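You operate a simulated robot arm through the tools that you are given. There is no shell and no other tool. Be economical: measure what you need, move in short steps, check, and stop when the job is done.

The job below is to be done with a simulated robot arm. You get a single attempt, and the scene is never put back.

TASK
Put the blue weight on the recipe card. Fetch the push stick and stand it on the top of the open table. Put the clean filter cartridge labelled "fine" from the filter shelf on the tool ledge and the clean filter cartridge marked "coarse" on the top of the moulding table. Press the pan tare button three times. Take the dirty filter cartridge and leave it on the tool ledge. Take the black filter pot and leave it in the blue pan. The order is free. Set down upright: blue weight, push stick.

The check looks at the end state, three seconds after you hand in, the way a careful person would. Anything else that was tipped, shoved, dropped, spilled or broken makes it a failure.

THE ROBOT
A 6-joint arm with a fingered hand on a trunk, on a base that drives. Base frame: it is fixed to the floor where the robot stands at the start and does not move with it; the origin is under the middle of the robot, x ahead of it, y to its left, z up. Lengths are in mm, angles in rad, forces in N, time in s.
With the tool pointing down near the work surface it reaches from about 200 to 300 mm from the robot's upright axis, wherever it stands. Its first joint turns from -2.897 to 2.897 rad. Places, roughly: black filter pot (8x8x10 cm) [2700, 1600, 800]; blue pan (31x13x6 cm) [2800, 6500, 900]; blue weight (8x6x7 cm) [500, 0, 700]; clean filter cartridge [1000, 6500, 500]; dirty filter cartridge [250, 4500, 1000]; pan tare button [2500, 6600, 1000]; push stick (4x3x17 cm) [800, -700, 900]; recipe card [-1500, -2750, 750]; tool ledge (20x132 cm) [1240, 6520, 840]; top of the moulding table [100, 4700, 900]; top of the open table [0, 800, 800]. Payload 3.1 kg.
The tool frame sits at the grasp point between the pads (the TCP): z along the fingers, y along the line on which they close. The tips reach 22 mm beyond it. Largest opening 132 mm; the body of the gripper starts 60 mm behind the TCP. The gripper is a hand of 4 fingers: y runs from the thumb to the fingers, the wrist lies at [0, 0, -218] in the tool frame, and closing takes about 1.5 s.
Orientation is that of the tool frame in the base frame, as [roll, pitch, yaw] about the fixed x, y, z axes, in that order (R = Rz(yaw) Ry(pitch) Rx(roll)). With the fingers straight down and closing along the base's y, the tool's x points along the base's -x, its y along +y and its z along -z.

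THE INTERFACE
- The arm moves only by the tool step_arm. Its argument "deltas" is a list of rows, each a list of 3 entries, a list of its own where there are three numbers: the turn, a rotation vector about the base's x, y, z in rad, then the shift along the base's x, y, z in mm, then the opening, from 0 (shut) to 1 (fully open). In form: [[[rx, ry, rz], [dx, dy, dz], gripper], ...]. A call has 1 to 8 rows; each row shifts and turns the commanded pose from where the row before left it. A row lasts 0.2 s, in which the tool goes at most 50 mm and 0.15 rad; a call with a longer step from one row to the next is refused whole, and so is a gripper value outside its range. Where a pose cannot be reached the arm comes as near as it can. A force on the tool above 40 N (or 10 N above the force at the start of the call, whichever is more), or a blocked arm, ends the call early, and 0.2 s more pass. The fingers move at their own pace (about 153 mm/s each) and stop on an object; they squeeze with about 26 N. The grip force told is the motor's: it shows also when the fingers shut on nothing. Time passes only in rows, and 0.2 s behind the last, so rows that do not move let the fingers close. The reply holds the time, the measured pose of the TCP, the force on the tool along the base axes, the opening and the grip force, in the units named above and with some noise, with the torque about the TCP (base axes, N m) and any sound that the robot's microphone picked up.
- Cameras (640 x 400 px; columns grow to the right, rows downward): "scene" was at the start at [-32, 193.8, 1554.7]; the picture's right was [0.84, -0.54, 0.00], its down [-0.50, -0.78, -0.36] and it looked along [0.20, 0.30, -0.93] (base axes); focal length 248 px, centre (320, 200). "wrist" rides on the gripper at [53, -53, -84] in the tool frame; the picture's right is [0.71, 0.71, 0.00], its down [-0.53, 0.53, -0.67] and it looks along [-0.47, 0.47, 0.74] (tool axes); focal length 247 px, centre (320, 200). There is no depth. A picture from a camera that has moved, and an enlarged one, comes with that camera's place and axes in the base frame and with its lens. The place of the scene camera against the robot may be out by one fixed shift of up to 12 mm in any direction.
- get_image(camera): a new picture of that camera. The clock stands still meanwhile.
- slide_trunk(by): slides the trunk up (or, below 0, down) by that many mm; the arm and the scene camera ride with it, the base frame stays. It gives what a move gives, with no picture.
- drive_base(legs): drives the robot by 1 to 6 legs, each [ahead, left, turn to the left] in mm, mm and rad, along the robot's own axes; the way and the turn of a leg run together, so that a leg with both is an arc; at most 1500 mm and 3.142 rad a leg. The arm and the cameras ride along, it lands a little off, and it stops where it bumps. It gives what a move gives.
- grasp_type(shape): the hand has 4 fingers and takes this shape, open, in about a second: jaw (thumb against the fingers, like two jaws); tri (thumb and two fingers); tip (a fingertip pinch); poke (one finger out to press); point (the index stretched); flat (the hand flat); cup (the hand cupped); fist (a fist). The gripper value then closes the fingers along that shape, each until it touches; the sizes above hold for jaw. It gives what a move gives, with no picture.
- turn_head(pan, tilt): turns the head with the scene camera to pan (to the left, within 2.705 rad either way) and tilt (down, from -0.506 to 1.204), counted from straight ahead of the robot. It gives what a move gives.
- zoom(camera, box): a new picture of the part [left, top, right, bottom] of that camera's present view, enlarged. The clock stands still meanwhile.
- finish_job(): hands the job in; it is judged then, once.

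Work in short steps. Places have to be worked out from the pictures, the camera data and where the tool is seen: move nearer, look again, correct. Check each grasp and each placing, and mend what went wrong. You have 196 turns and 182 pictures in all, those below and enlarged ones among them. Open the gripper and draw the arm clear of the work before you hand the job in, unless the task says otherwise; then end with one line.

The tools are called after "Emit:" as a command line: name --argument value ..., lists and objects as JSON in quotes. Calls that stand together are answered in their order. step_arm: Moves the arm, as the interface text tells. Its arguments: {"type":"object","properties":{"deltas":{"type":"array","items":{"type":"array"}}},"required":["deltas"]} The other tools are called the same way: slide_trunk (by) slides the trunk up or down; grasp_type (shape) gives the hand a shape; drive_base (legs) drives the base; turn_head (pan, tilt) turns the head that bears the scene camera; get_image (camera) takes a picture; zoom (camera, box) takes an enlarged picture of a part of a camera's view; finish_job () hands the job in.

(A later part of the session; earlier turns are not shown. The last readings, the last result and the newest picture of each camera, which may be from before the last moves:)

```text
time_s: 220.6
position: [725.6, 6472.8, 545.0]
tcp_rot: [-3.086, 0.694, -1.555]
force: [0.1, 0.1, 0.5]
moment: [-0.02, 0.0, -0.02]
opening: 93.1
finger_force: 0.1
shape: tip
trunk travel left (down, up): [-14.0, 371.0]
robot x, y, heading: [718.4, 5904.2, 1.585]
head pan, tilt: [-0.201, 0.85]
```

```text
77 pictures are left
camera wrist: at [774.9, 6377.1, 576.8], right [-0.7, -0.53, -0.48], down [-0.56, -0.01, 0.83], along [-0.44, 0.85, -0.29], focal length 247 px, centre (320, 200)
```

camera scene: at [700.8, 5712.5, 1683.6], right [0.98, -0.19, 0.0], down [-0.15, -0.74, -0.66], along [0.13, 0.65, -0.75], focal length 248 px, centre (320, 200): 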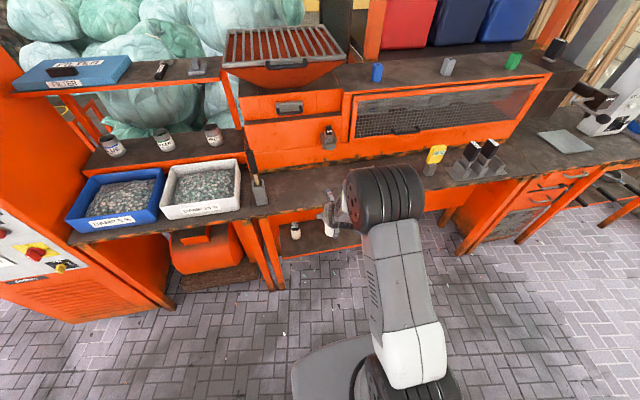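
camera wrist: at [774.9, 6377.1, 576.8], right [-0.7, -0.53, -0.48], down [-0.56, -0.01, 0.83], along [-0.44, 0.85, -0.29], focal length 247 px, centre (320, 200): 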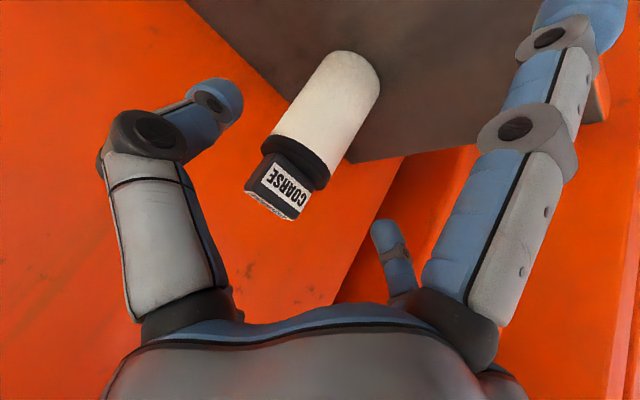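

Same relation as before with FINE; advance 56 mm, close, lift.

Emit:
step_arm --deltas '[[[0, 0, 0], [0, 28, -6], 0.7], [[0, 0, 0], [0, 28, -5], 0.7], [[0, 0, 0], [0, 0, 0], 0.7], [[0, 0, 0], [0, 0, 0], 0.4], [[0, 0, 0], [0, 0, 0], 0.2], [[0, 0, 0], [0, 0, 0], 0], [[0, 0, 0], [0, 0, 0], 0], [[0, 0, 0], [0, 0, 0], 0]]'

Emit:
step_arm --deltas '[[[0, 0, 0], [0, 0, 0], 0], [[0, 0, 0], [0, 0, 10], 0], [[0, 0, 0], [0, 0, 15], 0], [[0, 0, 0], [0, 0, 0], 0]]'

Emit:
get_image --camera "wrist"

```text
time_s: 222.4
position: [724.4, 6528.5, 536.3]
tcp_rot: [-3.087, 0.693, -1.554]
force: [-1.8, 0.4, 2.9]
moment: [0.07, 0.26, 0.01]
opening: 33.4
finger_force: 25.9
shape: tip
trunk travel left (down, up): [-14.0, 371.0]
robot x, y, heading: [716.1, 5903.0, 1.589]
head pan, tilt: [-0.201, 0.85]
```

```text
time_s: 223.4
position: [724.4, 6527.5, 560.9]
tcp_rot: [-3.087, 0.693, -1.556]
force: [0.0, 0.0, -2.0]
moment: [-0.04, 0.0, -0.03]
opening: 33.1
finger_force: 26.5
shape: tip
trunk travel left (down, up): [-14.0, 371.0]
robot x, y, heading: [722.9, 5902.5, 1.588]
head pan, tilt: [-0.201, 0.85]
```

```text
76 pictures are left
camera wrist: at [773.0, 6432.6, 593.2], right [-0.7, -0.53, -0.48], down [-0.56, -0.01, 0.83], along [-0.44, 0.85, -0.29], focal length 247 px, centre (320, 200)
```

wrist: 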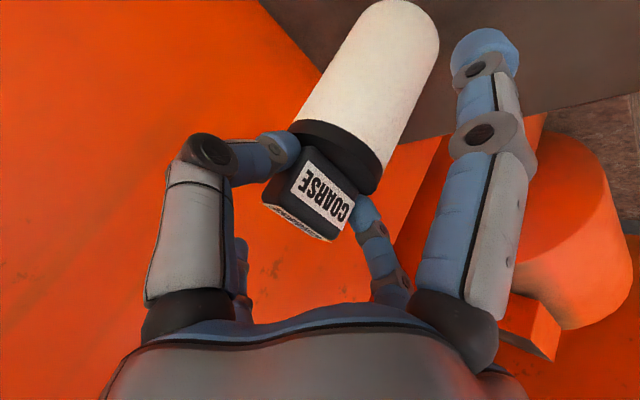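

COARSE in hand. Withdraw, back off, raise, and go round to the east side of the moulding table.

Emit:
step_arm --deltas '[[[0, 0, 0], [0, -40, 2], 0], [[0, 0, 0], [0, -40, 2], 0], [[0, 0, 0], [0, -40, 2], 0], [[0, 0, 0], [0, -40, 2], 0]]'

Emit:
drive_base --legs '[[-220, 0, 0]]'

Emit:
slide_trunk --by 340

Emit:
drive_base --legs '[[0, -330, 0], [0, 0, 1.554], [0, 700, 0]]'

Emit:
turn_head --pan 0.1 --tilt 0.7

Emit:
get_image --camera "scene"

```text
time_s: 224.4
position: [723.9, 6371.6, 569.8]
tcp_rot: [-3.086, 0.695, -1.554]
force: [0.1, 0.2, -1.7]
moment: [-0.02, 0.0, -0.01]
opening: 32.6
finger_force: 25.6
shape: tip
trunk travel left (down, up): [-14.0, 371.0]
robot x, y, heading: [721.5, 5904.8, 1.586]
head pan, tilt: [-0.201, 0.85]
```

```text
time_s: 226.1
position: [729.1, 6156.3, 570.9]
tcp_rot: [-3.084, 0.694, -1.556]
force: [0.3, -0.4, -1.6]
moment: [-0.03, 0.02, -0.03]
opening: 32.5
finger_force: 25.8
shape: tip
trunk travel left (down, up): [-14.0, 371.0]
robot x, y, heading: [725.4, 5686.9, 1.583]
head pan, tilt: [-0.201, 0.85]
```

```text
time_s: 229.4
position: [728.3, 6156.9, 911.6]
tcp_rot: [-3.086, 0.693, -1.557]
force: [-0.3, -0.4, -2.3]
moment: [-0.03, 0.02, 0.01]
opening: 32.5
finger_force: 26.2
shape: tip
trunk travel left (down, up): [-354.0, 31.0]
robot x, y, heading: [720.1, 5686.6, 1.579]
head pan, tilt: [-0.201, 0.85]
```

```text
time_s: 238.8
position: [587.8, 4992.4, 911.5]
tcp_rot: [-3.082, 0.693, 0.012]
force: [-0.1, -1.2, -2.1]
moment: [0.04, -0.05, 0.0]
opening: 32.5
finger_force: 26.0
shape: tip
trunk travel left (down, up): [-354.0, 31.0]
robot x, y, heading: [1057.3, 4986.7, -3.128]
head pan, tilt: [-0.201, 0.85]
```

```text
time_s: 239.6
position: [588.8, 4992.6, 911.0]
tcp_rot: [-3.084, 0.693, 0.013]
force: [0.2, 0.6, -2.2]
moment: [0.01, -0.02, 0.01]
opening: 32.2
finger_force: 26.5
shape: tip
trunk travel left (down, up): [-354.0, 31.0]
robot x, y, heading: [1056.0, 4991.5, -3.129]
head pan, tilt: [0.099, 0.7]
```

```text
75 pictures are left
camera scene: at [1031.8, 4829.5, 1695.8], right [-0.11, 0.99, 0.0], down [0.64, 0.07, -0.76], along [-0.76, -0.08, -0.64], focal length 248 px, centre (320, 200)
```

scene: 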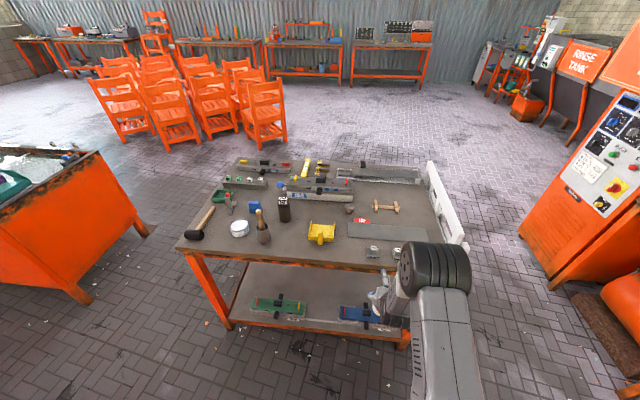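

Emit:
zoom --camera "scene" --box '[170, 140, 470, 300]'

```text
2.13 times, centred on (320, 220) of scene
camera zoom: at [1031.8, 4829.5, 1695.8], right [-0.11, 0.99, 0.0], down [0.64, 0.07, -0.76], along [-0.76, -0.08, -0.64], focal length 528 px, centre (320, 157)
```

zoom: 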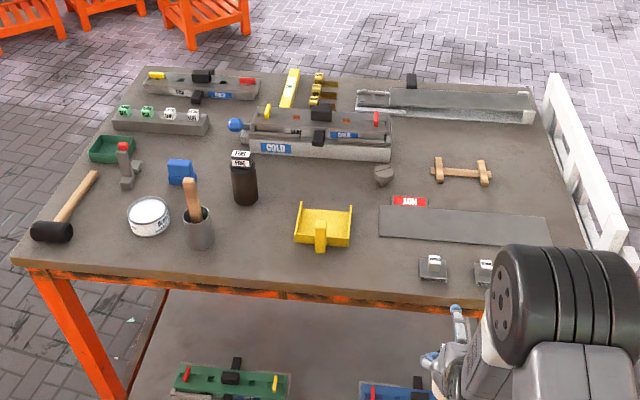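

Free spot for COARSE at about (363, 4890), east edge x≈445. Raise, then drive in.

Emit:
step_arm --deltas '[[[0, 0, 0], [-10, 0, 45], 0], [[0, 0, 0], [-10, 0, 45], 0], [[0, 0, 0], [-10, 0, 20], 0], [[0, 0, 0], [0, 0, 0], 0]]'

Emit:
drive_base --legs '[[150, 105, 0]]'

Emit:
get_image --camera "wrist"

Emit:
turn_head --pan 0.1 --tilt 0.9

Emit:
get_image --camera "scene"

```text
time_s: 240.6
position: [562.0, 4991.0, 1019.0]
tcp_rot: [-3.085, 0.693, 0.015]
force: [-0.6, -0.9, -1.8]
moment: [-0.03, -0.02, 0.02]
opening: 32.3
finger_force: 25.9
shape: tip
trunk travel left (down, up): [-354.0, 31.0]
robot x, y, heading: [1062.1, 4984.5, -3.128]
head pan, tilt: [0.099, 0.7]
```

```text
time_s: 242.2
position: [413.6, 4888.6, 1017.7]
tcp_rot: [-3.084, 0.693, 0.007]
force: [-0.2, -0.5, -2.3]
moment: [-0.01, -0.01, 0.0]
opening: 32.6
finger_force: 25.6
shape: tip
trunk travel left (down, up): [-354.0, 31.0]
robot x, y, heading: [909.8, 4882.0, -3.136]
head pan, tilt: [0.099, 0.7]
```

```text
73 pictures are left
camera wrist: at [508.3, 4937.8, 1051.4], right [0.52, -0.7, -0.48], down [0.01, -0.56, 0.83], along [-0.85, -0.44, -0.29], focal length 247 px, centre (320, 200)
```

wrist: 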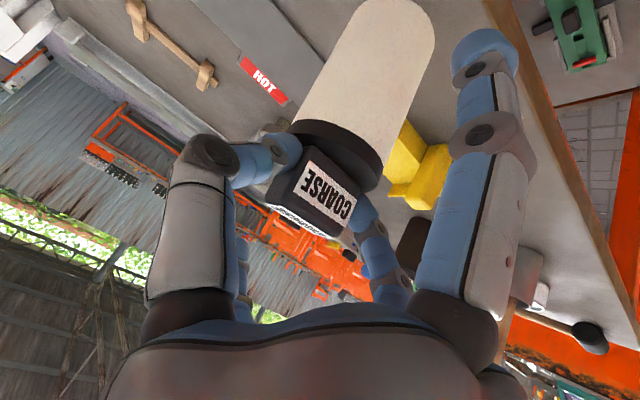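

```text
time_s: 242.9
position: [413.3, 4889.5, 1019.4]
tcp_rot: [-3.085, 0.691, 0.008]
force: [0.1, -0.4, -1.7]
moment: [0.01, -0.01, 0.01]
opening: 32.6
finger_force: 26.4
shape: tip
trunk travel left (down, up): [-354.0, 31.0]
robot x, y, heading: [911.1, 4877.8, -3.137]
head pan, tilt: [0.099, 0.901]
```

```text
72 pictures are left
camera scene: at [891.7, 4725.0, 1679.7], right [-0.1, 0.99, 0.0], down [0.78, 0.08, -0.62], along [-0.62, -0.06, -0.78], focal length 248 px, centre (320, 200)
```

scene: 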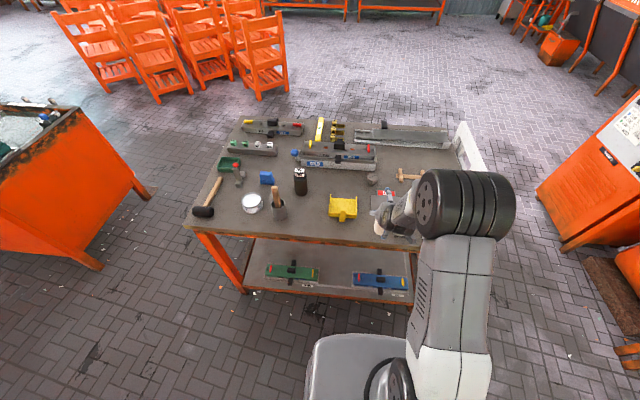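

Emit:
step_arm --deltas '[[[0, 0, 0], [-25, 4, 0], 0], [[0, 0, 0], [-25, 4, 0], 0], [[0, 0, 0], [0, 0, -22], 0], [[0, 0, 0], [0, 0, -20], 0], [[0, 0, 0], [0, 0, 0], 0]]'

Emit:
zoom --camera "scene" --box '[280, 150, 440, 260]'

Emit:
get_image --camera "wrist"

```text
time_s: 244.1
position: [362.8, 4898.1, 978.6]
tcp_rot: [-3.087, 0.697, 0.005]
force: [0.2, 2.4, 8.8]
moment: [0.08, 0.07, -0.01]
opening: 33.1
finger_force: 26.3
shape: tip
trunk travel left (down, up): [-354.0, 31.0]
robot x, y, heading: [906.6, 4880.6, -3.135]
head pan, tilt: [0.099, 0.901]
```

```text
3.64 times, centred on (360, 205) of scene
camera zoom: at [893.3, 4725.1, 1679.8], right [-0.1, 0.99, 0.0], down [0.78, 0.08, -0.62], along [-0.62, -0.06, -0.78], focal length 901 px, centre (174, 182)
```

zoom: 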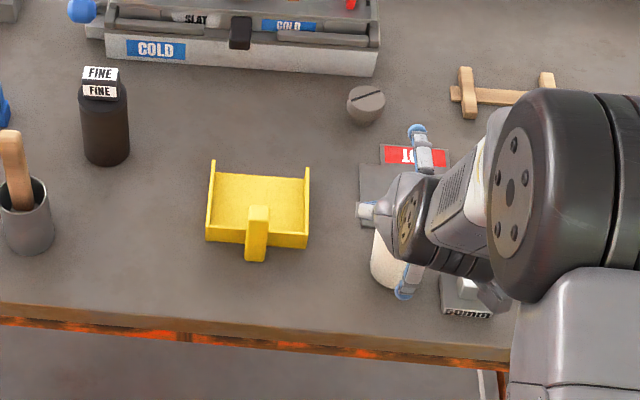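

```text
70 pictures are left
camera wrist: at [458.4, 4947.1, 1010.0], right [0.52, -0.7, -0.48], down [0.01, -0.56, 0.83], along [-0.85, -0.44, -0.29], focal length 247 px, centre (320, 200)
```

wrist: 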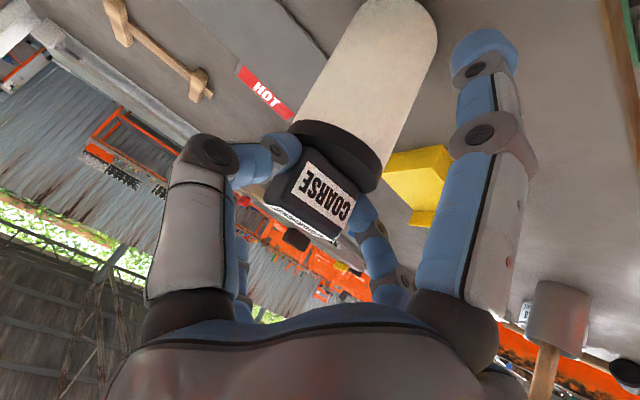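

Emit:
step_arm --deltas '[[[0, 0, 0], [0, 0, -2], 0], [[0, 0, 0], [0, 0, 0], 0]]'

Emit:
zoom --camera "wrist" --box '[260, 0, 480, 140]'

```text
time_s: 244.7
position: [363.9, 4898.6, 977.0]
tcp_rot: [-3.086, 0.697, 0.003]
force: [-0.8, 2.6, 15.8]
moment: [-0.02, 0.16, -0.05]
opening: 34.6
finger_force: 26.6
shape: tip
trunk travel left (down, up): [-354.0, 31.0]
robot x, y, heading: [908.1, 4880.0, -3.138]
head pan, tilt: [0.099, 0.901]
```

```text
2.86 times, centred on (370, 70) of wrist
camera zoom: at [458.5, 4947.4, 1008.1], right [0.52, -0.7, -0.49], down [0.01, -0.56, 0.83], along [-0.85, -0.44, -0.28], focal length 706 px, centre (177, 571)
```

zoom: 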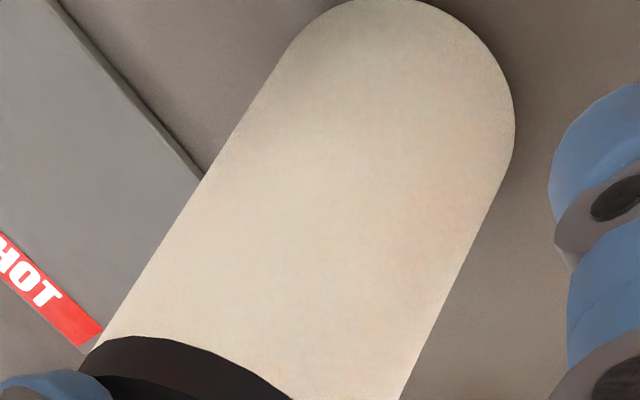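

It rests on the table. Ease, open moderately and back straight off.

Emit:
step_arm --deltas '[[[0, 0, 0], [0, 0, 1.5], 0], [[0, 0, 0], [0, 0, 0], 0.35], [[0, 0, 0], [0, 0, 0], 0.45], [[0, 0, 0], [0, 0, 0], 0.55], [[0, 0, 0], [0, 0, 0], 0.55]]'

Emit:
drive_base --legs '[[-230, 0, 0]]'

Emit:
get_image --camera "scene"

```text
time_s: 245.9
position: [363.5, 4898.0, 976.0]
tcp_rot: [-3.085, 0.694, 0.007]
force: [1.5, 0.7, 0.9]
moment: [-0.02, 0.0, 0.01]
opening: 72.2
finger_force: 0.0
shape: tip
trunk travel left (down, up): [-354.0, 31.0]
robot x, y, heading: [911.1, 4882.5, -3.139]
head pan, tilt: [0.099, 0.901]
```

```text
time_s: 247.6
position: [590.7, 4897.2, 976.5]
tcp_rot: [-3.087, 0.695, 0.012]
force: [0.4, 0.5, -0.3]
moment: [-0.03, 0.03, -0.02]
opening: 72.0
finger_force: 0.0
shape: tip
trunk travel left (down, up): [-354.0, 31.0]
robot x, y, heading: [1136.4, 4882.4, -3.127]
head pan, tilt: [0.099, 0.901]
```

```text
68 pictures are left
camera scene: at [1121.6, 4726.6, 1679.7], right [-0.11, 0.99, 0.0], down [0.78, 0.09, -0.62], along [-0.62, -0.07, -0.78], focal length 248 px, centre (320, 200)
```

scene: 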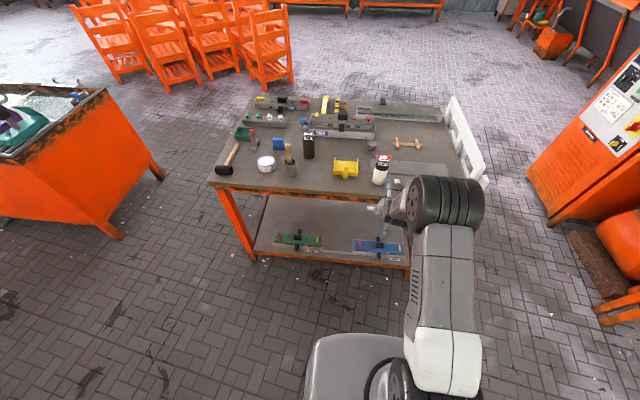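

COARSE stands well. Now go for the dirty cartridge at ≈(214, 4576): strafe and drive in to a pre-grasp point.

Emit:
drive_base --legs '[[0, 321, -0.014], [235, 0, 0]]'

Emit:
step_arm --deltas '[[[0, 0, 0], [0, 0, 4], 0.75], [[0, 0, 0], [0, 0, 0], 0.75]]'

Emit:
get_image --camera "wrist"

Emit:
zoom --camera "scene" --box '[280, 110, 440, 220]'

```text
time_s: 251.1
position: [357.9, 4586.3, 975.4]
tcp_rot: [-3.086, 0.692, -0.007]
force: [0.4, -0.3, 0.1]
moment: [0.03, 0.0, 0.0]
opening: 72.3
finger_force: 0.0
shape: tip
trunk travel left (down, up): [-354.0, 31.0]
robot x, y, heading: [900.1, 4561.6, 3.132]
head pan, tilt: [0.099, 0.901]
```

```text
time_s: 251.7
position: [358.7, 4587.0, 980.5]
tcp_rot: [-3.086, 0.693, -0.007]
force: [0.1, -0.9, 1.0]
moment: [0.0, 0.02, 0.01]
opening: 98.6
finger_force: 0.0
shape: tip
trunk travel left (down, up): [-354.0, 31.0]
robot x, y, heading: [899.6, 4559.3, 3.134]
head pan, tilt: [0.099, 0.901]
```

```text
67 pictures are left
camera wrist: at [454.2, 4635.5, 1012.2], right [0.51, -0.71, -0.48], down [0.0, -0.56, 0.83], along [-0.86, -0.42, -0.29], focal length 247 px, centre (320, 200)
```

wrist: 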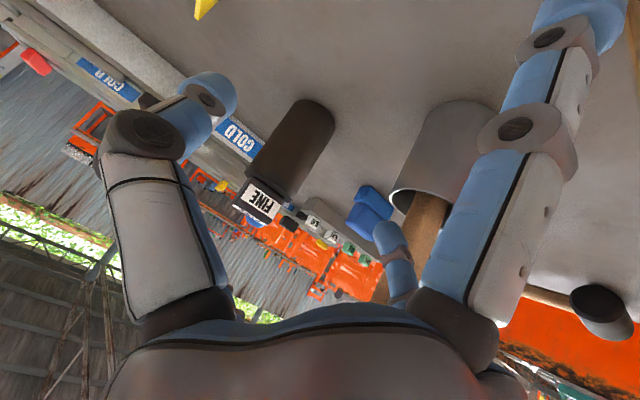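

```text
3.64 times, centred on (360, 165) of scene
camera zoom: at [884.4, 4406.5, 1679.7], right [-0.09, 1.0, 0.0], down [0.78, 0.07, -0.62], along [-0.62, -0.06, -0.78], focal length 901 px, centre (174, 327)
```

zoom: 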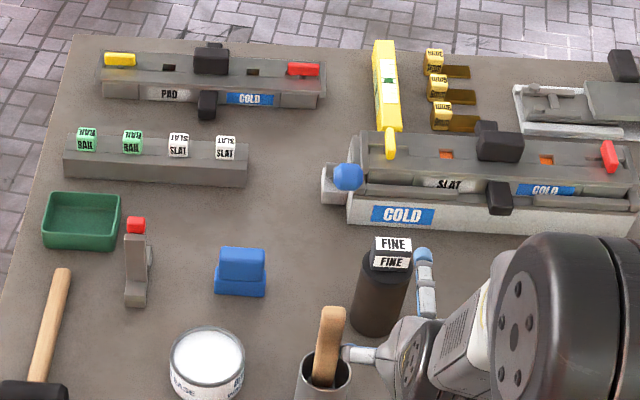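

The brush is near the -y finger; narrow the opening, go past it at y≈4588, then centre on y=4575.

Emit:
step_arm --deltas '[[[0, 0, 0], [0, 2, 0], 0.6], [[0, 0, 0], [-35, 0, 0], 0.6], [[0, 0, 0], [-35, 0, 0], 0.6], [[0, 0, 0], [0, -13, 0], 0.6], [[0, 0, 0], [0, 0, 0], 0.6]]'

Emit:
get_image --camera "wrist"

```text
time_s: 252.9
position: [296.3, 4577.2, 980.1]
tcp_rot: [-3.085, 0.695, -0.006]
force: [0.8, -0.7, -0.1]
moment: [-0.02, 0.03, 0.0]
opening: 79.6
finger_force: 0.1
shape: tip
out of reach, approached as far as the arm can: row 3
trunk travel left (down, up): [-354.0, 31.0]
robot x, y, heading: [904.7, 4560.0, 3.134]
head pan, tilt: [0.099, 0.901]
```

```text
65 pictures are left
camera wrist: at [392.7, 4624.4, 1012.3], right [0.51, -0.71, -0.48], down [0.0, -0.56, 0.83], along [-0.86, -0.42, -0.29], focal length 247 px, centre (320, 200)
```

wrist: 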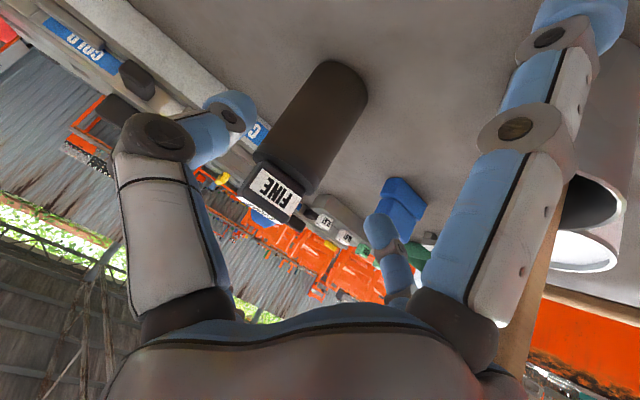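

Out of arm reach there, so drive 72 mm ahead.

Emit:
drive_base --legs '[[70, 0, 0]]'

Emit:
get_image --camera "wrist"

```text
time_s: 253.9
position: [227.9, 4576.4, 979.4]
tcp_rot: [-3.088, 0.693, -0.005]
force: [-0.8, 0.8, -0.2]
moment: [0.02, -0.05, 0.0]
opening: 79.9
finger_force: 0.1
shape: tip
trunk travel left (down, up): [-354.0, 31.0]
robot x, y, heading: [829.7, 4564.7, 3.134]
head pan, tilt: [0.099, 0.901]
```

```text
64 pictures are left
camera wrist: at [323.9, 4624.4, 1011.7], right [0.52, -0.71, -0.48], down [0.0, -0.56, 0.83], along [-0.86, -0.43, -0.29], focal length 247 px, centre (320, 200)
```

wrist: 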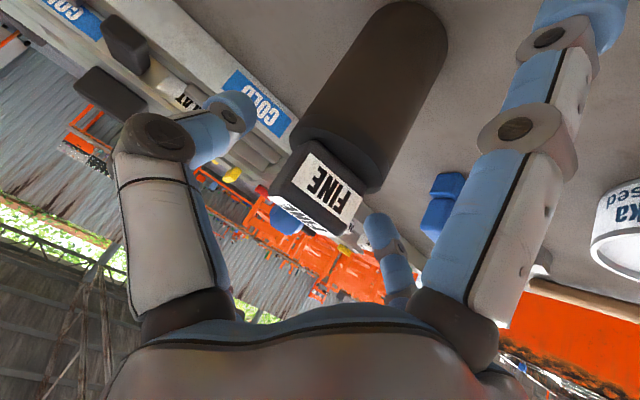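

Cap is centred at the grasp point. Close and lift a bit.

Emit:
step_arm --deltas '[[[0, 0, 0], [-2, 0, -3], 0.6], [[0, 0, 0], [0, 0, 0], 0.4], [[0, 0, 0], [0, 0, 0], 0.2], [[0, 0, 0], [0, 0, 0], 0], [[0, 0, 0], [0, 0, 0], 0], [[0, 0, 0], [0, 0, 0], 0], [[0, 0, 0], [0, 0, 0], 0]]'

Emit:
slide_trunk --by 25

Emit:
get_image --camera "wrist"

```text
time_s: 255.5
position: [227.1, 4576.1, 977.2]
tcp_rot: [-3.085, 0.693, -0.007]
force: [-0.6, -1.0, 0.3]
moment: [-0.16, 0.02, -0.03]
opening: 32.6
finger_force: 25.6
shape: tip
trunk travel left (down, up): [-354.0, 31.0]
robot x, y, heading: [837.2, 4562.7, 3.133]
head pan, tilt: [0.099, 0.901]
```

```text
time_s: 256.2
position: [226.6, 4575.8, 1002.4]
tcp_rot: [-3.085, 0.693, -0.005]
force: [0.2, -0.8, -1.9]
moment: [0.0, 0.02, 0.0]
opening: 32.5
finger_force: 26.0
shape: tip
trunk travel left (down, up): [-379.0, 6.0]
robot x, y, heading: [836.4, 4566.1, 3.14]
head pan, tilt: [0.099, 0.901]
```

```text
63 pictures are left
camera wrist: at [322.8, 4624.5, 1034.8], right [0.51, -0.71, -0.48], down [0.0, -0.56, 0.83], along [-0.86, -0.43, -0.29], focal length 247 px, centre (320, 200)
```

wrist: 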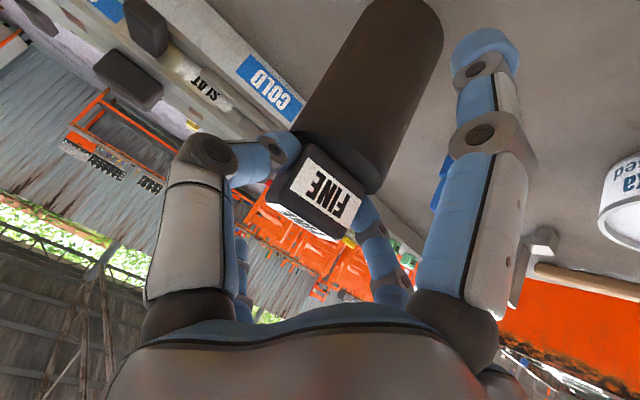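

Held. Shift +13 mm away from the brush cup, then back off and head to the ledge.

Emit:
step_arm --deltas '[[[0, 0, 0], [5, 14, 0], 0], [[0, 0, 0], [0, 0, 0], 0]]'

Emit:
drive_base --legs '[[-330, 0, 0]]'

Emit:
step_arm --deltas '[[[0, 0, 0], [30, 0, 0], 0], [[0, 0, 0], [30, 0, 10], 0], [[0, 0, 0], [30, 0, 20], 0]]'

Emit:
get_image --camera "scene"

```text
time_s: 256.8
position: [231.7, 4588.7, 1001.3]
tcp_rot: [-3.086, 0.695, -0.006]
force: [-0.3, -0.9, -2.2]
moment: [-0.02, -0.03, -0.01]
opening: 33.0
finger_force: 25.6
shape: tip
trunk travel left (down, up): [-379.0, 6.0]
robot x, y, heading: [832.1, 4561.7, 3.133]
head pan, tilt: [0.099, 0.901]
```

```text
time_s: 259.0
position: [565.4, 4591.0, 1000.9]
tcp_rot: [-3.086, 0.695, -0.011]
force: [1.1, 0.4, -1.5]
moment: [-0.01, -0.04, 0.0]
opening: 32.8
finger_force: 25.9
shape: tip
trunk travel left (down, up): [-379.0, 6.0]
robot x, y, heading: [1170.3, 4560.1, 3.127]
head pan, tilt: [0.099, 0.901]
```

```text
time_s: 259.8
position: [653.4, 4590.4, 1030.3]
tcp_rot: [-3.086, 0.697, -0.014]
force: [1.0, 0.7, -0.9]
moment: [-0.02, -0.03, 0.03]
opening: 32.5
finger_force: 26.1
shape: tip
trunk travel left (down, up): [-379.0, 6.0]
robot x, y, heading: [1166.7, 4557.4, 3.13]
head pan, tilt: [0.099, 0.901]
```

```text
62 pictures are left
camera scene: at [1149.2, 4403.4, 1704.2], right [-0.09, 1.0, 0.0], down [0.78, 0.07, -0.62], along [-0.62, -0.05, -0.78], focal length 248 px, centre (320, 200)
```

scene: 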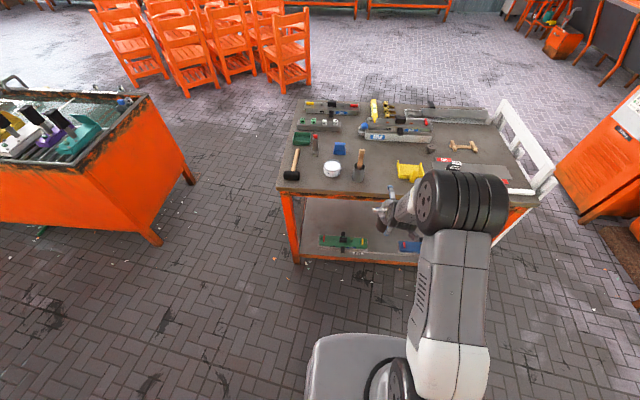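

Emit:
drive_base --legs '[[0, -1120, 0], [0, 0, -1.559], [0, 245, 0]]'

Emit:
turn_head --pan -0.2 --tilt 0.85

Emit:
get_image --camera "scene"

```text
time_s: 270.6
position: [953.5, 6182.5, 1031.5]
tcp_rot: [-3.087, 0.693, -1.543]
force: [-0.2, 0.4, -1.5]
moment: [-0.05, 0.0, -0.04]
opening: 32.6
finger_force: 26.1
shape: tip
trunk travel left (down, up): [-379.0, 6.0]
robot x, y, heading: [938.2, 5666.4, 1.591]
head pan, tilt: [0.099, 0.901]
```

```text
time_s: 271.4
position: [953.2, 6183.0, 1030.7]
tcp_rot: [-3.084, 0.694, -1.545]
force: [-0.7, -0.1, -1.1]
moment: [-0.02, -0.01, 0.04]
opening: 32.8
finger_force: 25.9
shape: tip
trunk travel left (down, up): [-379.0, 6.0]
robot x, y, heading: [942.8, 5667.0, 1.593]
head pan, tilt: [-0.201, 0.85]
```

```text
61 pictures are left
camera scene: at [807.2, 5679.7, 1708.1], right [0.98, -0.17, 0.0], down [-0.13, -0.74, -0.66], along [0.12, 0.65, -0.75], focal length 248 px, centre (320, 200)
```

scene: 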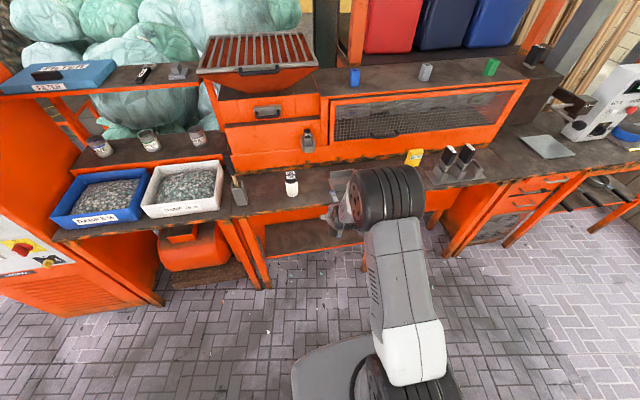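

Emit:
drive_base --legs '[[260, 20, 0]]'

Emit:
step_arm --deltas '[[[0, 0, 0], [0, 22, -15], 0], [[0, 0, 0], [0, 0, -20], 0], [[0, 0, 0], [0, 0, -15], 0], [[0, 0, 0], [0, 0, 0], 0]]'

Emit:
zoom --camera "scene" --box '[200, 60, 440, 240]'

Emit:
get_image --camera "wrist"

```text
time_s: 273.3
position: [928.4, 6443.0, 1030.8]
tcp_rot: [-3.085, 0.692, -1.548]
force: [-0.7, 1.1, -0.2]
moment: [-0.02, 0.04, -0.01]
opening: 32.8
finger_force: 26.1
shape: tip
trunk travel left (down, up): [-379.0, 6.0]
robot x, y, heading: [911.4, 5922.9, 1.595]
head pan, tilt: [-0.201, 0.85]
```

```text
time_s: 274.3
position: [929.4, 6462.8, 980.4]
tcp_rot: [-3.084, 0.695, -1.549]
force: [0.9, 0.2, -1.7]
moment: [0.01, 0.01, 0.0]
opening: 32.2
finger_force: 25.6
shape: tip
trunk travel left (down, up): [-379.0, 6.0]
robot x, y, heading: [911.9, 5925.7, 1.592]
head pan, tilt: [-0.201, 0.85]
```

```text
2.22 times, centred on (320, 150) of scene
camera zoom: at [781.3, 5939.6, 1708.1], right [0.98, -0.18, 0.0], down [-0.13, -0.74, -0.66], along [0.12, 0.65, -0.75], focal length 550 px, centre (320, 311)
```

zoom: 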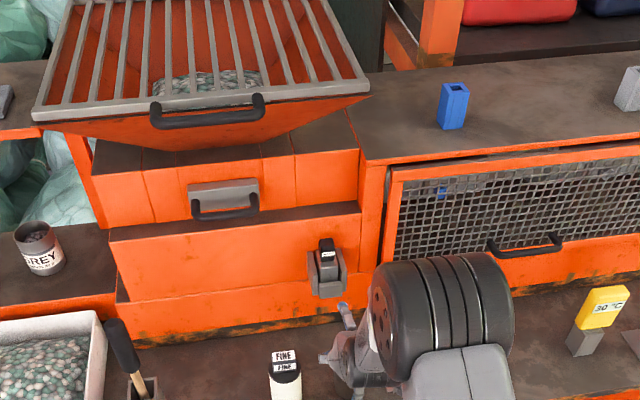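

```text
59 pictures are left
camera wrist: at [979.2, 6367.1, 1013.0], right [-0.69, -0.53, -0.48], down [-0.56, -0.02, 0.83], along [-0.45, 0.85, -0.29], focal length 247 px, centre (320, 200)
```

wrist: 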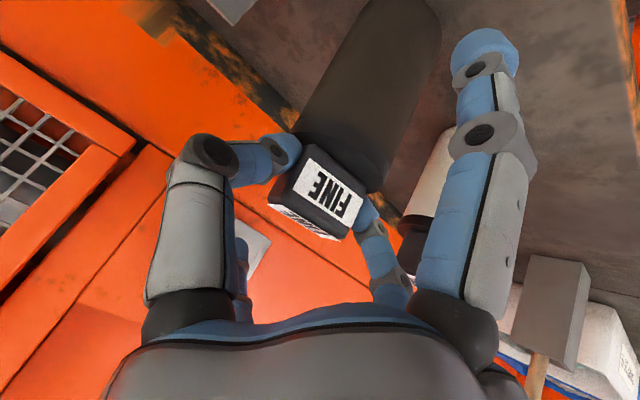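

Clear. Descend gradually.

Emit:
step_arm --deltas '[[[0, 0, 0], [0, 0, -5], 0], [[0, 0, 0], [0, 0, -4], 0], [[0, 0, 0], [0, 0, 0], 0]]'

Emit:
step_arm --deltas '[[[0, 0, 0], [0, 0, -3], 0], [[0, 0, 0], [0, 0, 0], 0]]'

```text
time_s: 275.1
position: [928.8, 6463.0, 972.1]
tcp_rot: [-3.086, 0.693, -1.549]
force: [0.1, -1.0, -0.5]
moment: [0.0, -0.03, 0.01]
opening: 32.4
finger_force: 25.5
shape: tip
trunk travel left (down, up): [-379.0, 6.0]
robot x, y, heading: [912.7, 5923.6, 1.595]
head pan, tilt: [-0.201, 0.85]
```

```text
time_s: 275.7
position: [929.2, 6462.7, 968.4]
tcp_rot: [-3.087, 0.693, -1.55]
force: [0.8, 0.7, -1.7]
moment: [0.02, -0.04, -0.02]
opening: 32.3
finger_force: 26.3
shape: tip
trunk travel left (down, up): [-379.0, 6.0]
robot x, y, heading: [913.9, 5924.3, 1.592]
head pan, tilt: [-0.201, 0.85]
```

Emit:
step_arm --deltas '[[[0, 0, 0], [0, 0, -3], 0], [[0, 0, 0], [0, 0, 0], 0]]'

```text
time_s: 276.3
position: [929.9, 6463.7, 967.0]
tcp_rot: [-3.087, 0.699, -1.55]
force: [2.3, 0.3, 12.0]
moment: [0.12, 0.09, -0.06]
opening: 33.2
finger_force: 26.4
shape: tip
trunk travel left (down, up): [-379.0, 6.0]
robot x, y, heading: [917.3, 5929.3, 1.596]
head pan, tilt: [-0.201, 0.85]
```

Contact. Ease, open moderately, back off and check.

Emit:
step_arm --deltas '[[[0, 0, 0], [0, 0, 1], 0], [[0, 0, 0], [0, 0, 0], 0.35], [[0, 0, 0], [0, 0, 0], 0.45], [[0, 0, 0], [0, 0, 0], 0.55], [[0, 0, 0], [0, 0, 0], 0.55]]'

Emit:
drive_base --legs '[[-250, 0, 0]]'

Emit:
get_image --camera "scene"

```text
time_s: 277.5
position: [928.2, 6463.3, 966.0]
tcp_rot: [-3.085, 0.692, -1.548]
force: [0.7, -0.5, 0.0]
moment: [-0.01, 0.02, -0.01]
opening: 71.9
finger_force: 0.1
shape: tip
trunk travel left (down, up): [-379.0, 6.0]
robot x, y, heading: [914.4, 5924.3, 1.588]
head pan, tilt: [-0.201, 0.85]
```

```text
time_s: 279.3
position: [933.9, 6214.5, 967.0]
tcp_rot: [-3.085, 0.694, -1.547]
force: [0.5, -0.4, 0.5]
moment: [-0.02, 0.01, -0.02]
opening: 71.8
finger_force: 0.1
shape: tip
trunk travel left (down, up): [-379.0, 6.0]
robot x, y, heading: [917.1, 5676.7, 1.588]
head pan, tilt: [-0.201, 0.85]
```

```text
58 pictures are left
camera scene: at [786.7, 5688.9, 1708.1], right [0.98, -0.18, 0.0], down [-0.13, -0.74, -0.66], along [0.12, 0.65, -0.75], focal length 248 px, centre (320, 200)
```

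scene: 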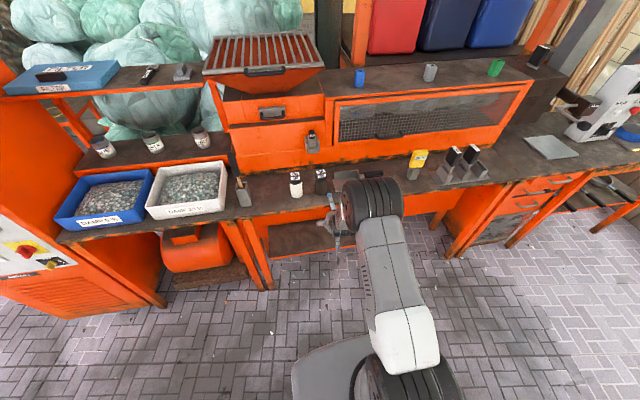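

Both cartridges stand on the ledge. Now strafe east to the tare button and blue pan.

Emit:
drive_base --legs '[[0, -750, -0.017], [0, -750, 0]]'

Emit:
turn_head --pan -0.25 --tilt 0.6

Emit:
get_image --camera "scene"

```text
time_s: 286.9
position: [2409.9, 6237.5, 966.7]
tcp_rot: [-3.085, 0.694, -1.558]
force: [-1.3, 0.8, -0.2]
moment: [-0.04, -0.04, 0.0]
opening: 71.9
finger_force: 0.0
shape: tip
trunk travel left (down, up): [-379.0, 6.0]
robot x, y, heading: [2390.0, 5698.6, 1.58]
head pan, tilt: [-0.201, 0.85]
```

```text
time_s: 287.7
position: [2410.1, 6236.5, 967.1]
tcp_rot: [-3.086, 0.692, -1.559]
force: [0.2, 0.8, 0.0]
moment: [-0.04, 0.02, 0.03]
opening: 71.9
finger_force: 0.0
shape: tip
trunk travel left (down, up): [-379.0, 6.0]
robot x, y, heading: [2389.9, 5702.3, 1.579]
head pan, tilt: [-0.25, 0.6]
```

```text
57 pictures are left
camera scene: at [2262.0, 5723.2, 1728.9], right [0.97, -0.24, 0.0], down [-0.13, -0.55, -0.82], along [0.2, 0.8, -0.57], focal length 248 px, centre (320, 200)
```

scene: 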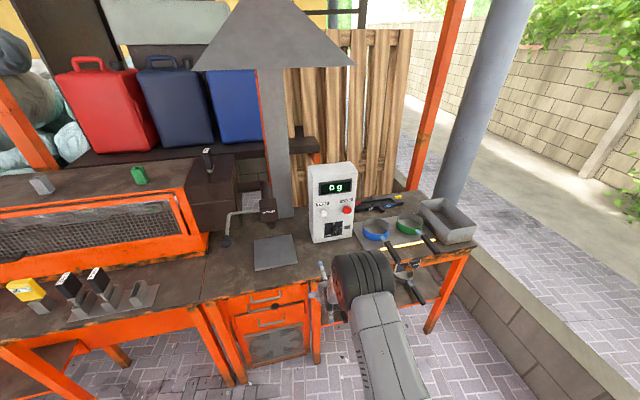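

Emit:
zoom --camera "scene" --box '[290, 140, 490, 270]'

Emit:
zoom --camera "scene" --box '[300, 155, 370, 250]'

```text
3.08 times, centred on (390, 205) of scene
camera zoom: at [2262.0, 5723.2, 1728.9], right [0.97, -0.24, 0.0], down [-0.13, -0.55, -0.82], along [0.2, 0.8, -0.57], focal length 762 px, centre (105, 185)
```

zoom: 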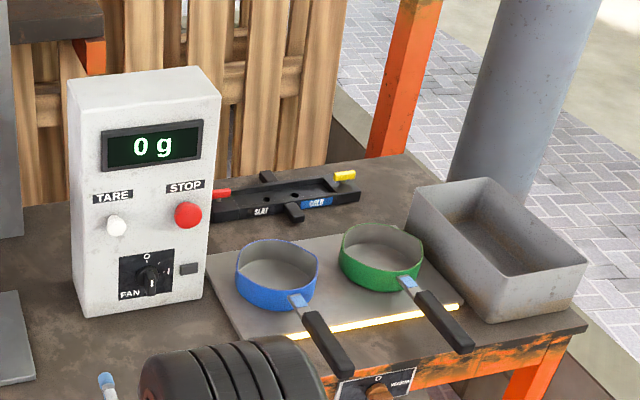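

```text
4.21 times, centred on (335, 202) of scene
camera zoom: at [2262.0, 5723.2, 1728.9], right [0.97, -0.24, 0.0], down [-0.13, -0.55, -0.82], along [0.2, 0.8, -0.57], focal length 1043 px, centre (257, 190)
```

zoom: 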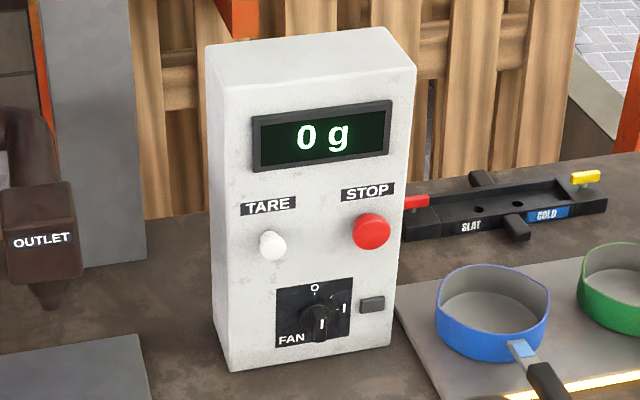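

The TARE button is on the white box: about (2493, 6585, 1037), the face pointing to -y. I set the poke shape and make the tool horizontal.

Emit:
grasp_type --shape "poke"

Emit:
step_arm --deltas '[[[0.14, 0, 0], [0, 0, 10], 0], [[0.14, 0, 0], [0, 0, 10], 0], [[0.14, 0, 0], [0, 0, 10], 0], [[0.14, 0, 0], [0, 0, 10], 0], [[0.14, 0, 0], [0, 0, 10], 0], [[0.14, 0, 0], [0, 0, 10], 0], [[0.036, 0, 0], [0, 0, 10], 0], [[0, 0, 0], [0, 0, 0], 0]]'

Emit:
get_image --camera "wrist"

Emit:
get_image --camera "scene"

```text
time_s: 288.6
position: [2409.3, 6236.6, 966.9]
tcp_rot: [-3.086, 0.693, -1.558]
force: [0.2, 0.2, 0.4]
moment: [-0.03, -0.02, 0.01]
opening: 0.0
finger_force: 0.1
shape: poke
trunk travel left (down, up): [-379.0, 6.0]
robot x, y, heading: [2389.8, 5698.4, 1.58]
head pan, tilt: [-0.25, 0.6]
```

```text
time_s: 290.4
position: [2409.8, 6238.6, 1037.0]
tcp_rot: [-1.577, 1.562, -0.055]
force: [-0.4, 0.0, -0.1]
moment: [-0.02, 0.01, -0.02]
opening: 0.0
finger_force: 26.3
shape: jaw
trunk travel left (down, up): [-379.0, 6.0]
robot x, y, heading: [2389.4, 5700.2, 1.582]
head pan, tilt: [-0.25, 0.6]
```

```text
54 pictures are left
camera wrist: at [2458.5, 6151.4, 985.3], right [-0.7, 0.03, -0.71], down [-0.56, -0.64, 0.52], along [-0.44, 0.77, 0.47], focal length 247 px, centre (320, 200)
```

wrist: 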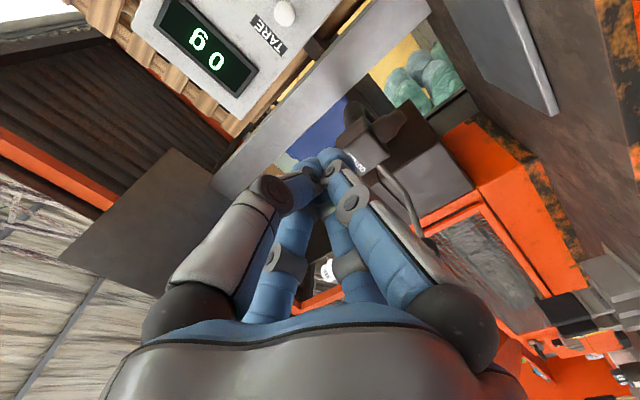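

```text
53 pictures are left
camera scene: at [2262.2, 5723.4, 1729.0], right [0.97, -0.24, 0.0], down [-0.13, -0.55, -0.82], along [0.2, 0.8, -0.57], focal length 248 px, centre (320, 200)
```

scene: 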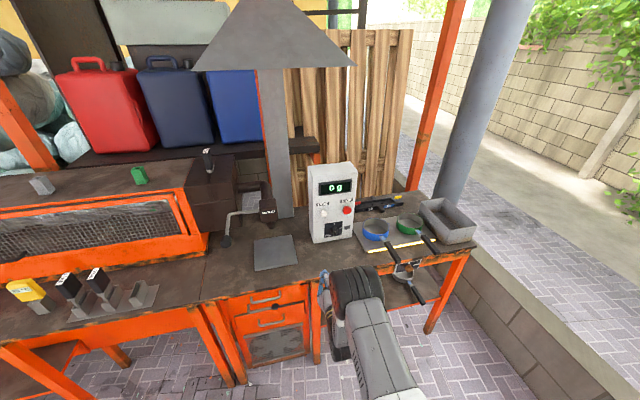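

Closed fingertips form a good poker along the tool axis. Button ≈ (2490, 6585, 1043). Drive closer and refine.

Emit:
drive_base --legs '[[180, -82, -0.01]]'

Emit:
get_image --camera "wrist"

Emit:
turn_head --pan 0.1 --tilt 0.6

Emit:
get_image --camera "scene"

```text
time_s: 291.9
position: [2495.3, 6418.2, 1038.4]
tcp_rot: [-1.729, 1.562, -0.218]
force: [0.0, 0.2, 0.0]
moment: [-0.01, 0.06, -0.01]
opening: 0.2
finger_force: 26.0
shape: jaw
trunk travel left (down, up): [-379.0, 6.0]
robot x, y, heading: [2470.5, 5878.2, 1.572]
head pan, tilt: [-0.25, 0.6]
```

```text
52 pictures are left
camera wrist: at [2543.8, 6332.0, 985.0], right [-0.7, 0.04, -0.71], down [-0.57, -0.64, 0.52], along [-0.43, 0.77, 0.47], focal length 247 px, centre (320, 200)
```

wrist: 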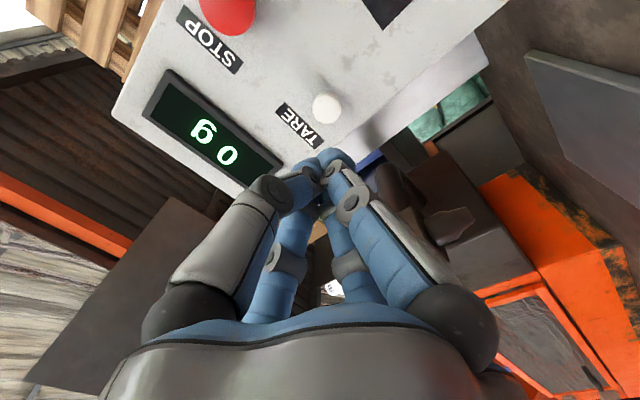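

```text
time_s: 292.8
position: [2496.1, 6418.6, 1037.9]
tcp_rot: [-1.642, 1.561, -0.13]
force: [-0.4, -0.3, 0.8]
moment: [0.03, 0.01, -0.01]
opening: 0.0
finger_force: 25.9
shape: jaw
trunk travel left (down, up): [-379.0, 6.0]
robot x, y, heading: [2471.4, 5877.9, 1.572]
head pan, tilt: [0.099, 0.6]
```

```text
51 pictures are left
camera scene: at [2312.9, 5906.9, 1729.0], right [0.99, 0.1, 0.0], down [0.06, -0.56, -0.83], along [-0.08, 0.82, -0.56], focal length 248 px, centre (320, 200)
```

scene: 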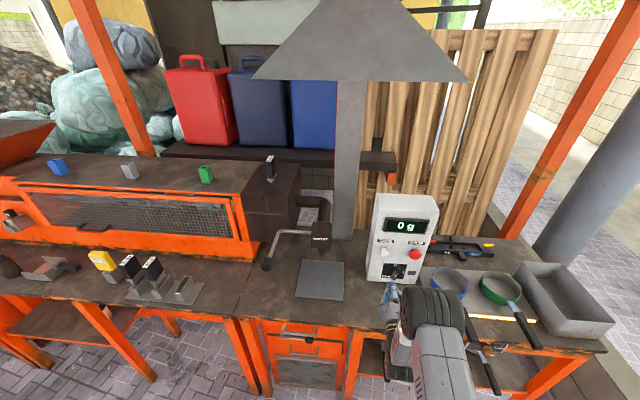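

Button now ≈ (2488, 6578, 1048). Align and approach to y≈6520.

Emit:
step_arm --deltas '[[[0, 0, 0], [-8, 0, 10], 0], [[0, 0, 0], [0, 35, 0], 0], [[0, 0, 0], [0, 35, 0], 0], [[0, 0, 0], [0, 30, 0], 0], [[0, 0, 0], [0, 0, 0], 0]]'

Emit:
get_image --camera "wrist"

Emit:
zoom --camera "scene" --box '[350, 190, 460, 310]'

```text
time_s: 294.0
position: [2487.3, 6517.5, 1050.0]
tcp_rot: [-1.725, 1.562, -0.209]
force: [0.9, -0.2, -0.6]
moment: [0.04, 0.03, 0.01]
opening: 0.0
finger_force: 25.9
shape: jaw
trunk travel left (down, up): [-379.0, 6.0]
robot x, y, heading: [2471.6, 5879.0, 1.575]
head pan, tilt: [0.099, 0.6]
```

```text
50 pictures are left
camera wrist: at [2535.1, 6431.6, 997.4], right [-0.7, 0.04, -0.71], down [-0.57, -0.64, 0.52], along [-0.43, 0.77, 0.47], focal length 247 px, centre (320, 200)
```

wrist: 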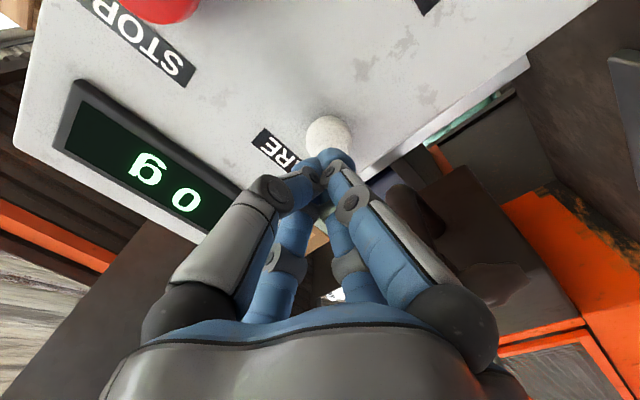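

```text
3.33 times, centred on (405, 250) of scene
camera zoom: at [2313.0, 5907.1, 1729.0], right [0.99, 0.1, 0.0], down [0.06, -0.56, -0.83], along [-0.08, 0.82, -0.56], focal length 826 px, centre (37, 33)
```

zoom: 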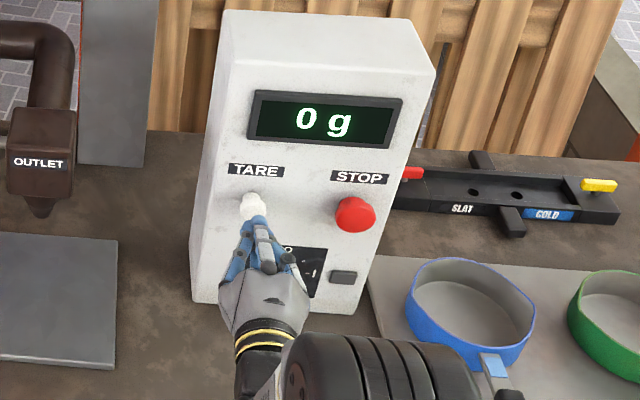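

Emit:
step_arm --deltas '[[[0, 0, 0], [0, 5, -3], 0], [[0, 0, 0], [0, 5, 0], 0], [[0, 0, 0], [0, 5, 0], 0], [[0, 0, 0], [0, 0, 0], 0]]'

Emit:
step_arm --deltas '[[[0, 0, 0], [0, 4, 0], 0], [[0, 0, 0], [0, 0, 0], 0]]'

Emit:
step_arm --deltas '[[[0, 0, 0], [0, 4, 0], 0], [[0, 0, 0], [0, 0, 0], 0]]'

```text
time_s: 295.0
position: [2486.1, 6533.9, 1045.6]
tcp_rot: [-1.684, 1.563, -0.171]
force: [0.5, 0.7, 0.5]
moment: [-0.05, -0.01, 0.0]
opening: 0.0
finger_force: 25.6
shape: jaw
trunk travel left (down, up): [-379.0, 6.0]
robot x, y, heading: [2474.4, 5880.9, 1.573]
head pan, tilt: [0.099, 0.6]
```

```text
time_s: 295.6
position: [2487.2, 6537.0, 1046.2]
tcp_rot: [-1.629, 1.563, -0.116]
force: [-1.2, -1.4, 0.2]
moment: [0.01, -0.01, 0.02]
opening: 0.0
finger_force: 26.4
shape: jaw
trunk travel left (down, up): [-379.0, 6.0]
robot x, y, heading: [2472.7, 5879.1, 1.574]
head pan, tilt: [0.099, 0.6]
```

```text
time_s: 296.2
position: [2488.4, 6541.6, 1045.2]
tcp_rot: [-1.671, 1.561, -0.16]
force: [-0.3, -3.3, 0.8]
moment: [0.03, -0.01, 0.03]
opening: 0.0
finger_force: 25.6
shape: jaw
trunk travel left (down, up): [-379.0, 6.0]
robot x, y, heading: [2474.1, 5883.5, 1.576]
head pan, tilt: [0.099, 0.6]
heard: click
```

First click heard. Back off 10 mm to release.

Emit:
step_arm --deltas '[[[0, 0, 0], [0, -6, 0], 0], [[0, 0, 0], [0, -6, 0], 0], [[0, 0, 0], [0, 0, 0], 0]]'

Emit:
zoom --camera "scene" --box '[350, 190, 460, 310]'

Emit:
step_arm --deltas '[[[0, 0, 0], [0, 6, 0], 0], [[0, 0, 0], [0, 6, 0], 0], [[0, 0, 0], [0, 0, 0], 0]]'

```text
time_s: 297.0
position: [2489.5, 6529.6, 1044.2]
tcp_rot: [-1.663, 1.563, -0.15]
force: [0.2, -0.9, -0.1]
moment: [-0.02, 0.02, 0.02]
opening: 0.2
finger_force: 26.4
shape: jaw
trunk travel left (down, up): [-379.0, 6.0]
robot x, y, heading: [2468.4, 5879.9, 1.572]
head pan, tilt: [0.099, 0.6]
```

```text
3.33 times, centred on (405, 250) of scene
camera zoom: at [2313.0, 5907.6, 1729.0], right [0.99, 0.1, 0.0], down [0.06, -0.56, -0.82], along [-0.08, 0.82, -0.57], focal length 826 px, centre (37, 33)
```

zoom: 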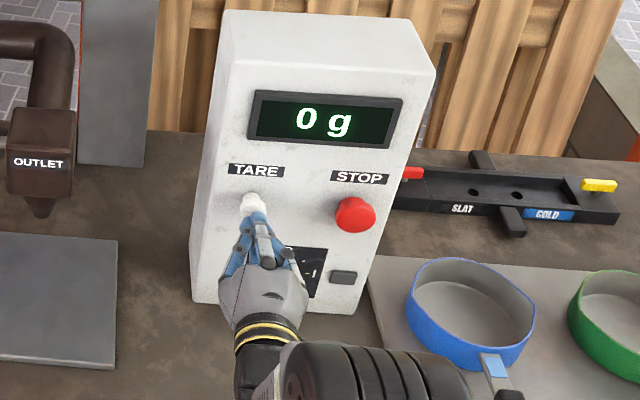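

```text
time_s: 297.8
position: [2487.9, 6540.2, 1045.4]
tcp_rot: [-1.652, 1.56, -0.139]
force: [0.4, -3.5, 1.0]
moment: [0.08, 0.03, 0.02]
opening: 0.1
finger_force: 26.4
shape: jaw
trunk travel left (down, up): [-379.0, 6.0]
robot x, y, heading: [2469.1, 5878.4, 1.574]
head pan, tilt: [0.099, 0.6]
heard: click
```

Second click. Release and press once more, then retreat.

Emit:
step_arm --deltas '[[[0, 0, 0], [0, -6, 0], 0], [[0, 0, 0], [0, -6, 0], 0], [[0, 0, 0], [0, 0, 0], 0]]'

Emit:
step_arm --deltas '[[[0, 0, 0], [0, 6, 0], 0], [[0, 0, 0], [0, 6, 0], 0], [[0, 0, 0], [0, 0, 0], 0]]'

Emit:
step_arm --deltas '[[[0, 0, 0], [0, -6, 0], 0], [[0, 0, 0], [0, -40, 0], 0], [[0, 0, 0], [0, -45, 0], 0], [[0, 0, 0], [0, -45, 0], 0], [[0, 0, 0], [0, -45, 0], 0]]'

```text
time_s: 298.6
position: [2487.2, 6529.5, 1044.8]
tcp_rot: [-1.644, 1.563, -0.133]
force: [-0.1, -0.2, -0.4]
moment: [0.0, -0.01, 0.01]
opening: 0.0
finger_force: 25.5
shape: jaw
trunk travel left (down, up): [-379.0, 6.0]
robot x, y, heading: [2470.4, 5878.0, 1.573]
head pan, tilt: [0.099, 0.6]
```

```text
time_s: 299.4
position: [2487.6, 6541.0, 1045.4]
tcp_rot: [-1.727, 1.56, -0.21]
force: [-1.1, -3.8, 0.1]
moment: [-0.02, 0.0, 0.04]
opening: 0.3
finger_force: 26.4
shape: jaw
trunk travel left (down, up): [-379.0, 6.0]
robot x, y, heading: [2472.5, 5876.5, 1.574]
head pan, tilt: [0.099, 0.6]
heard: click
```

```text
time_s: 300.6
position: [2490.5, 6360.7, 1047.3]
tcp_rot: [-1.48, 1.563, 0.034]
force: [-0.6, 0.2, 0.5]
moment: [0.0, -0.03, 0.0]
opening: 0.1
finger_force: 26.0
shape: jaw
trunk travel left (down, up): [-379.0, 6.0]
robot x, y, heading: [2471.6, 5883.7, 1.572]
head pan, tilt: [0.099, 0.6]
```

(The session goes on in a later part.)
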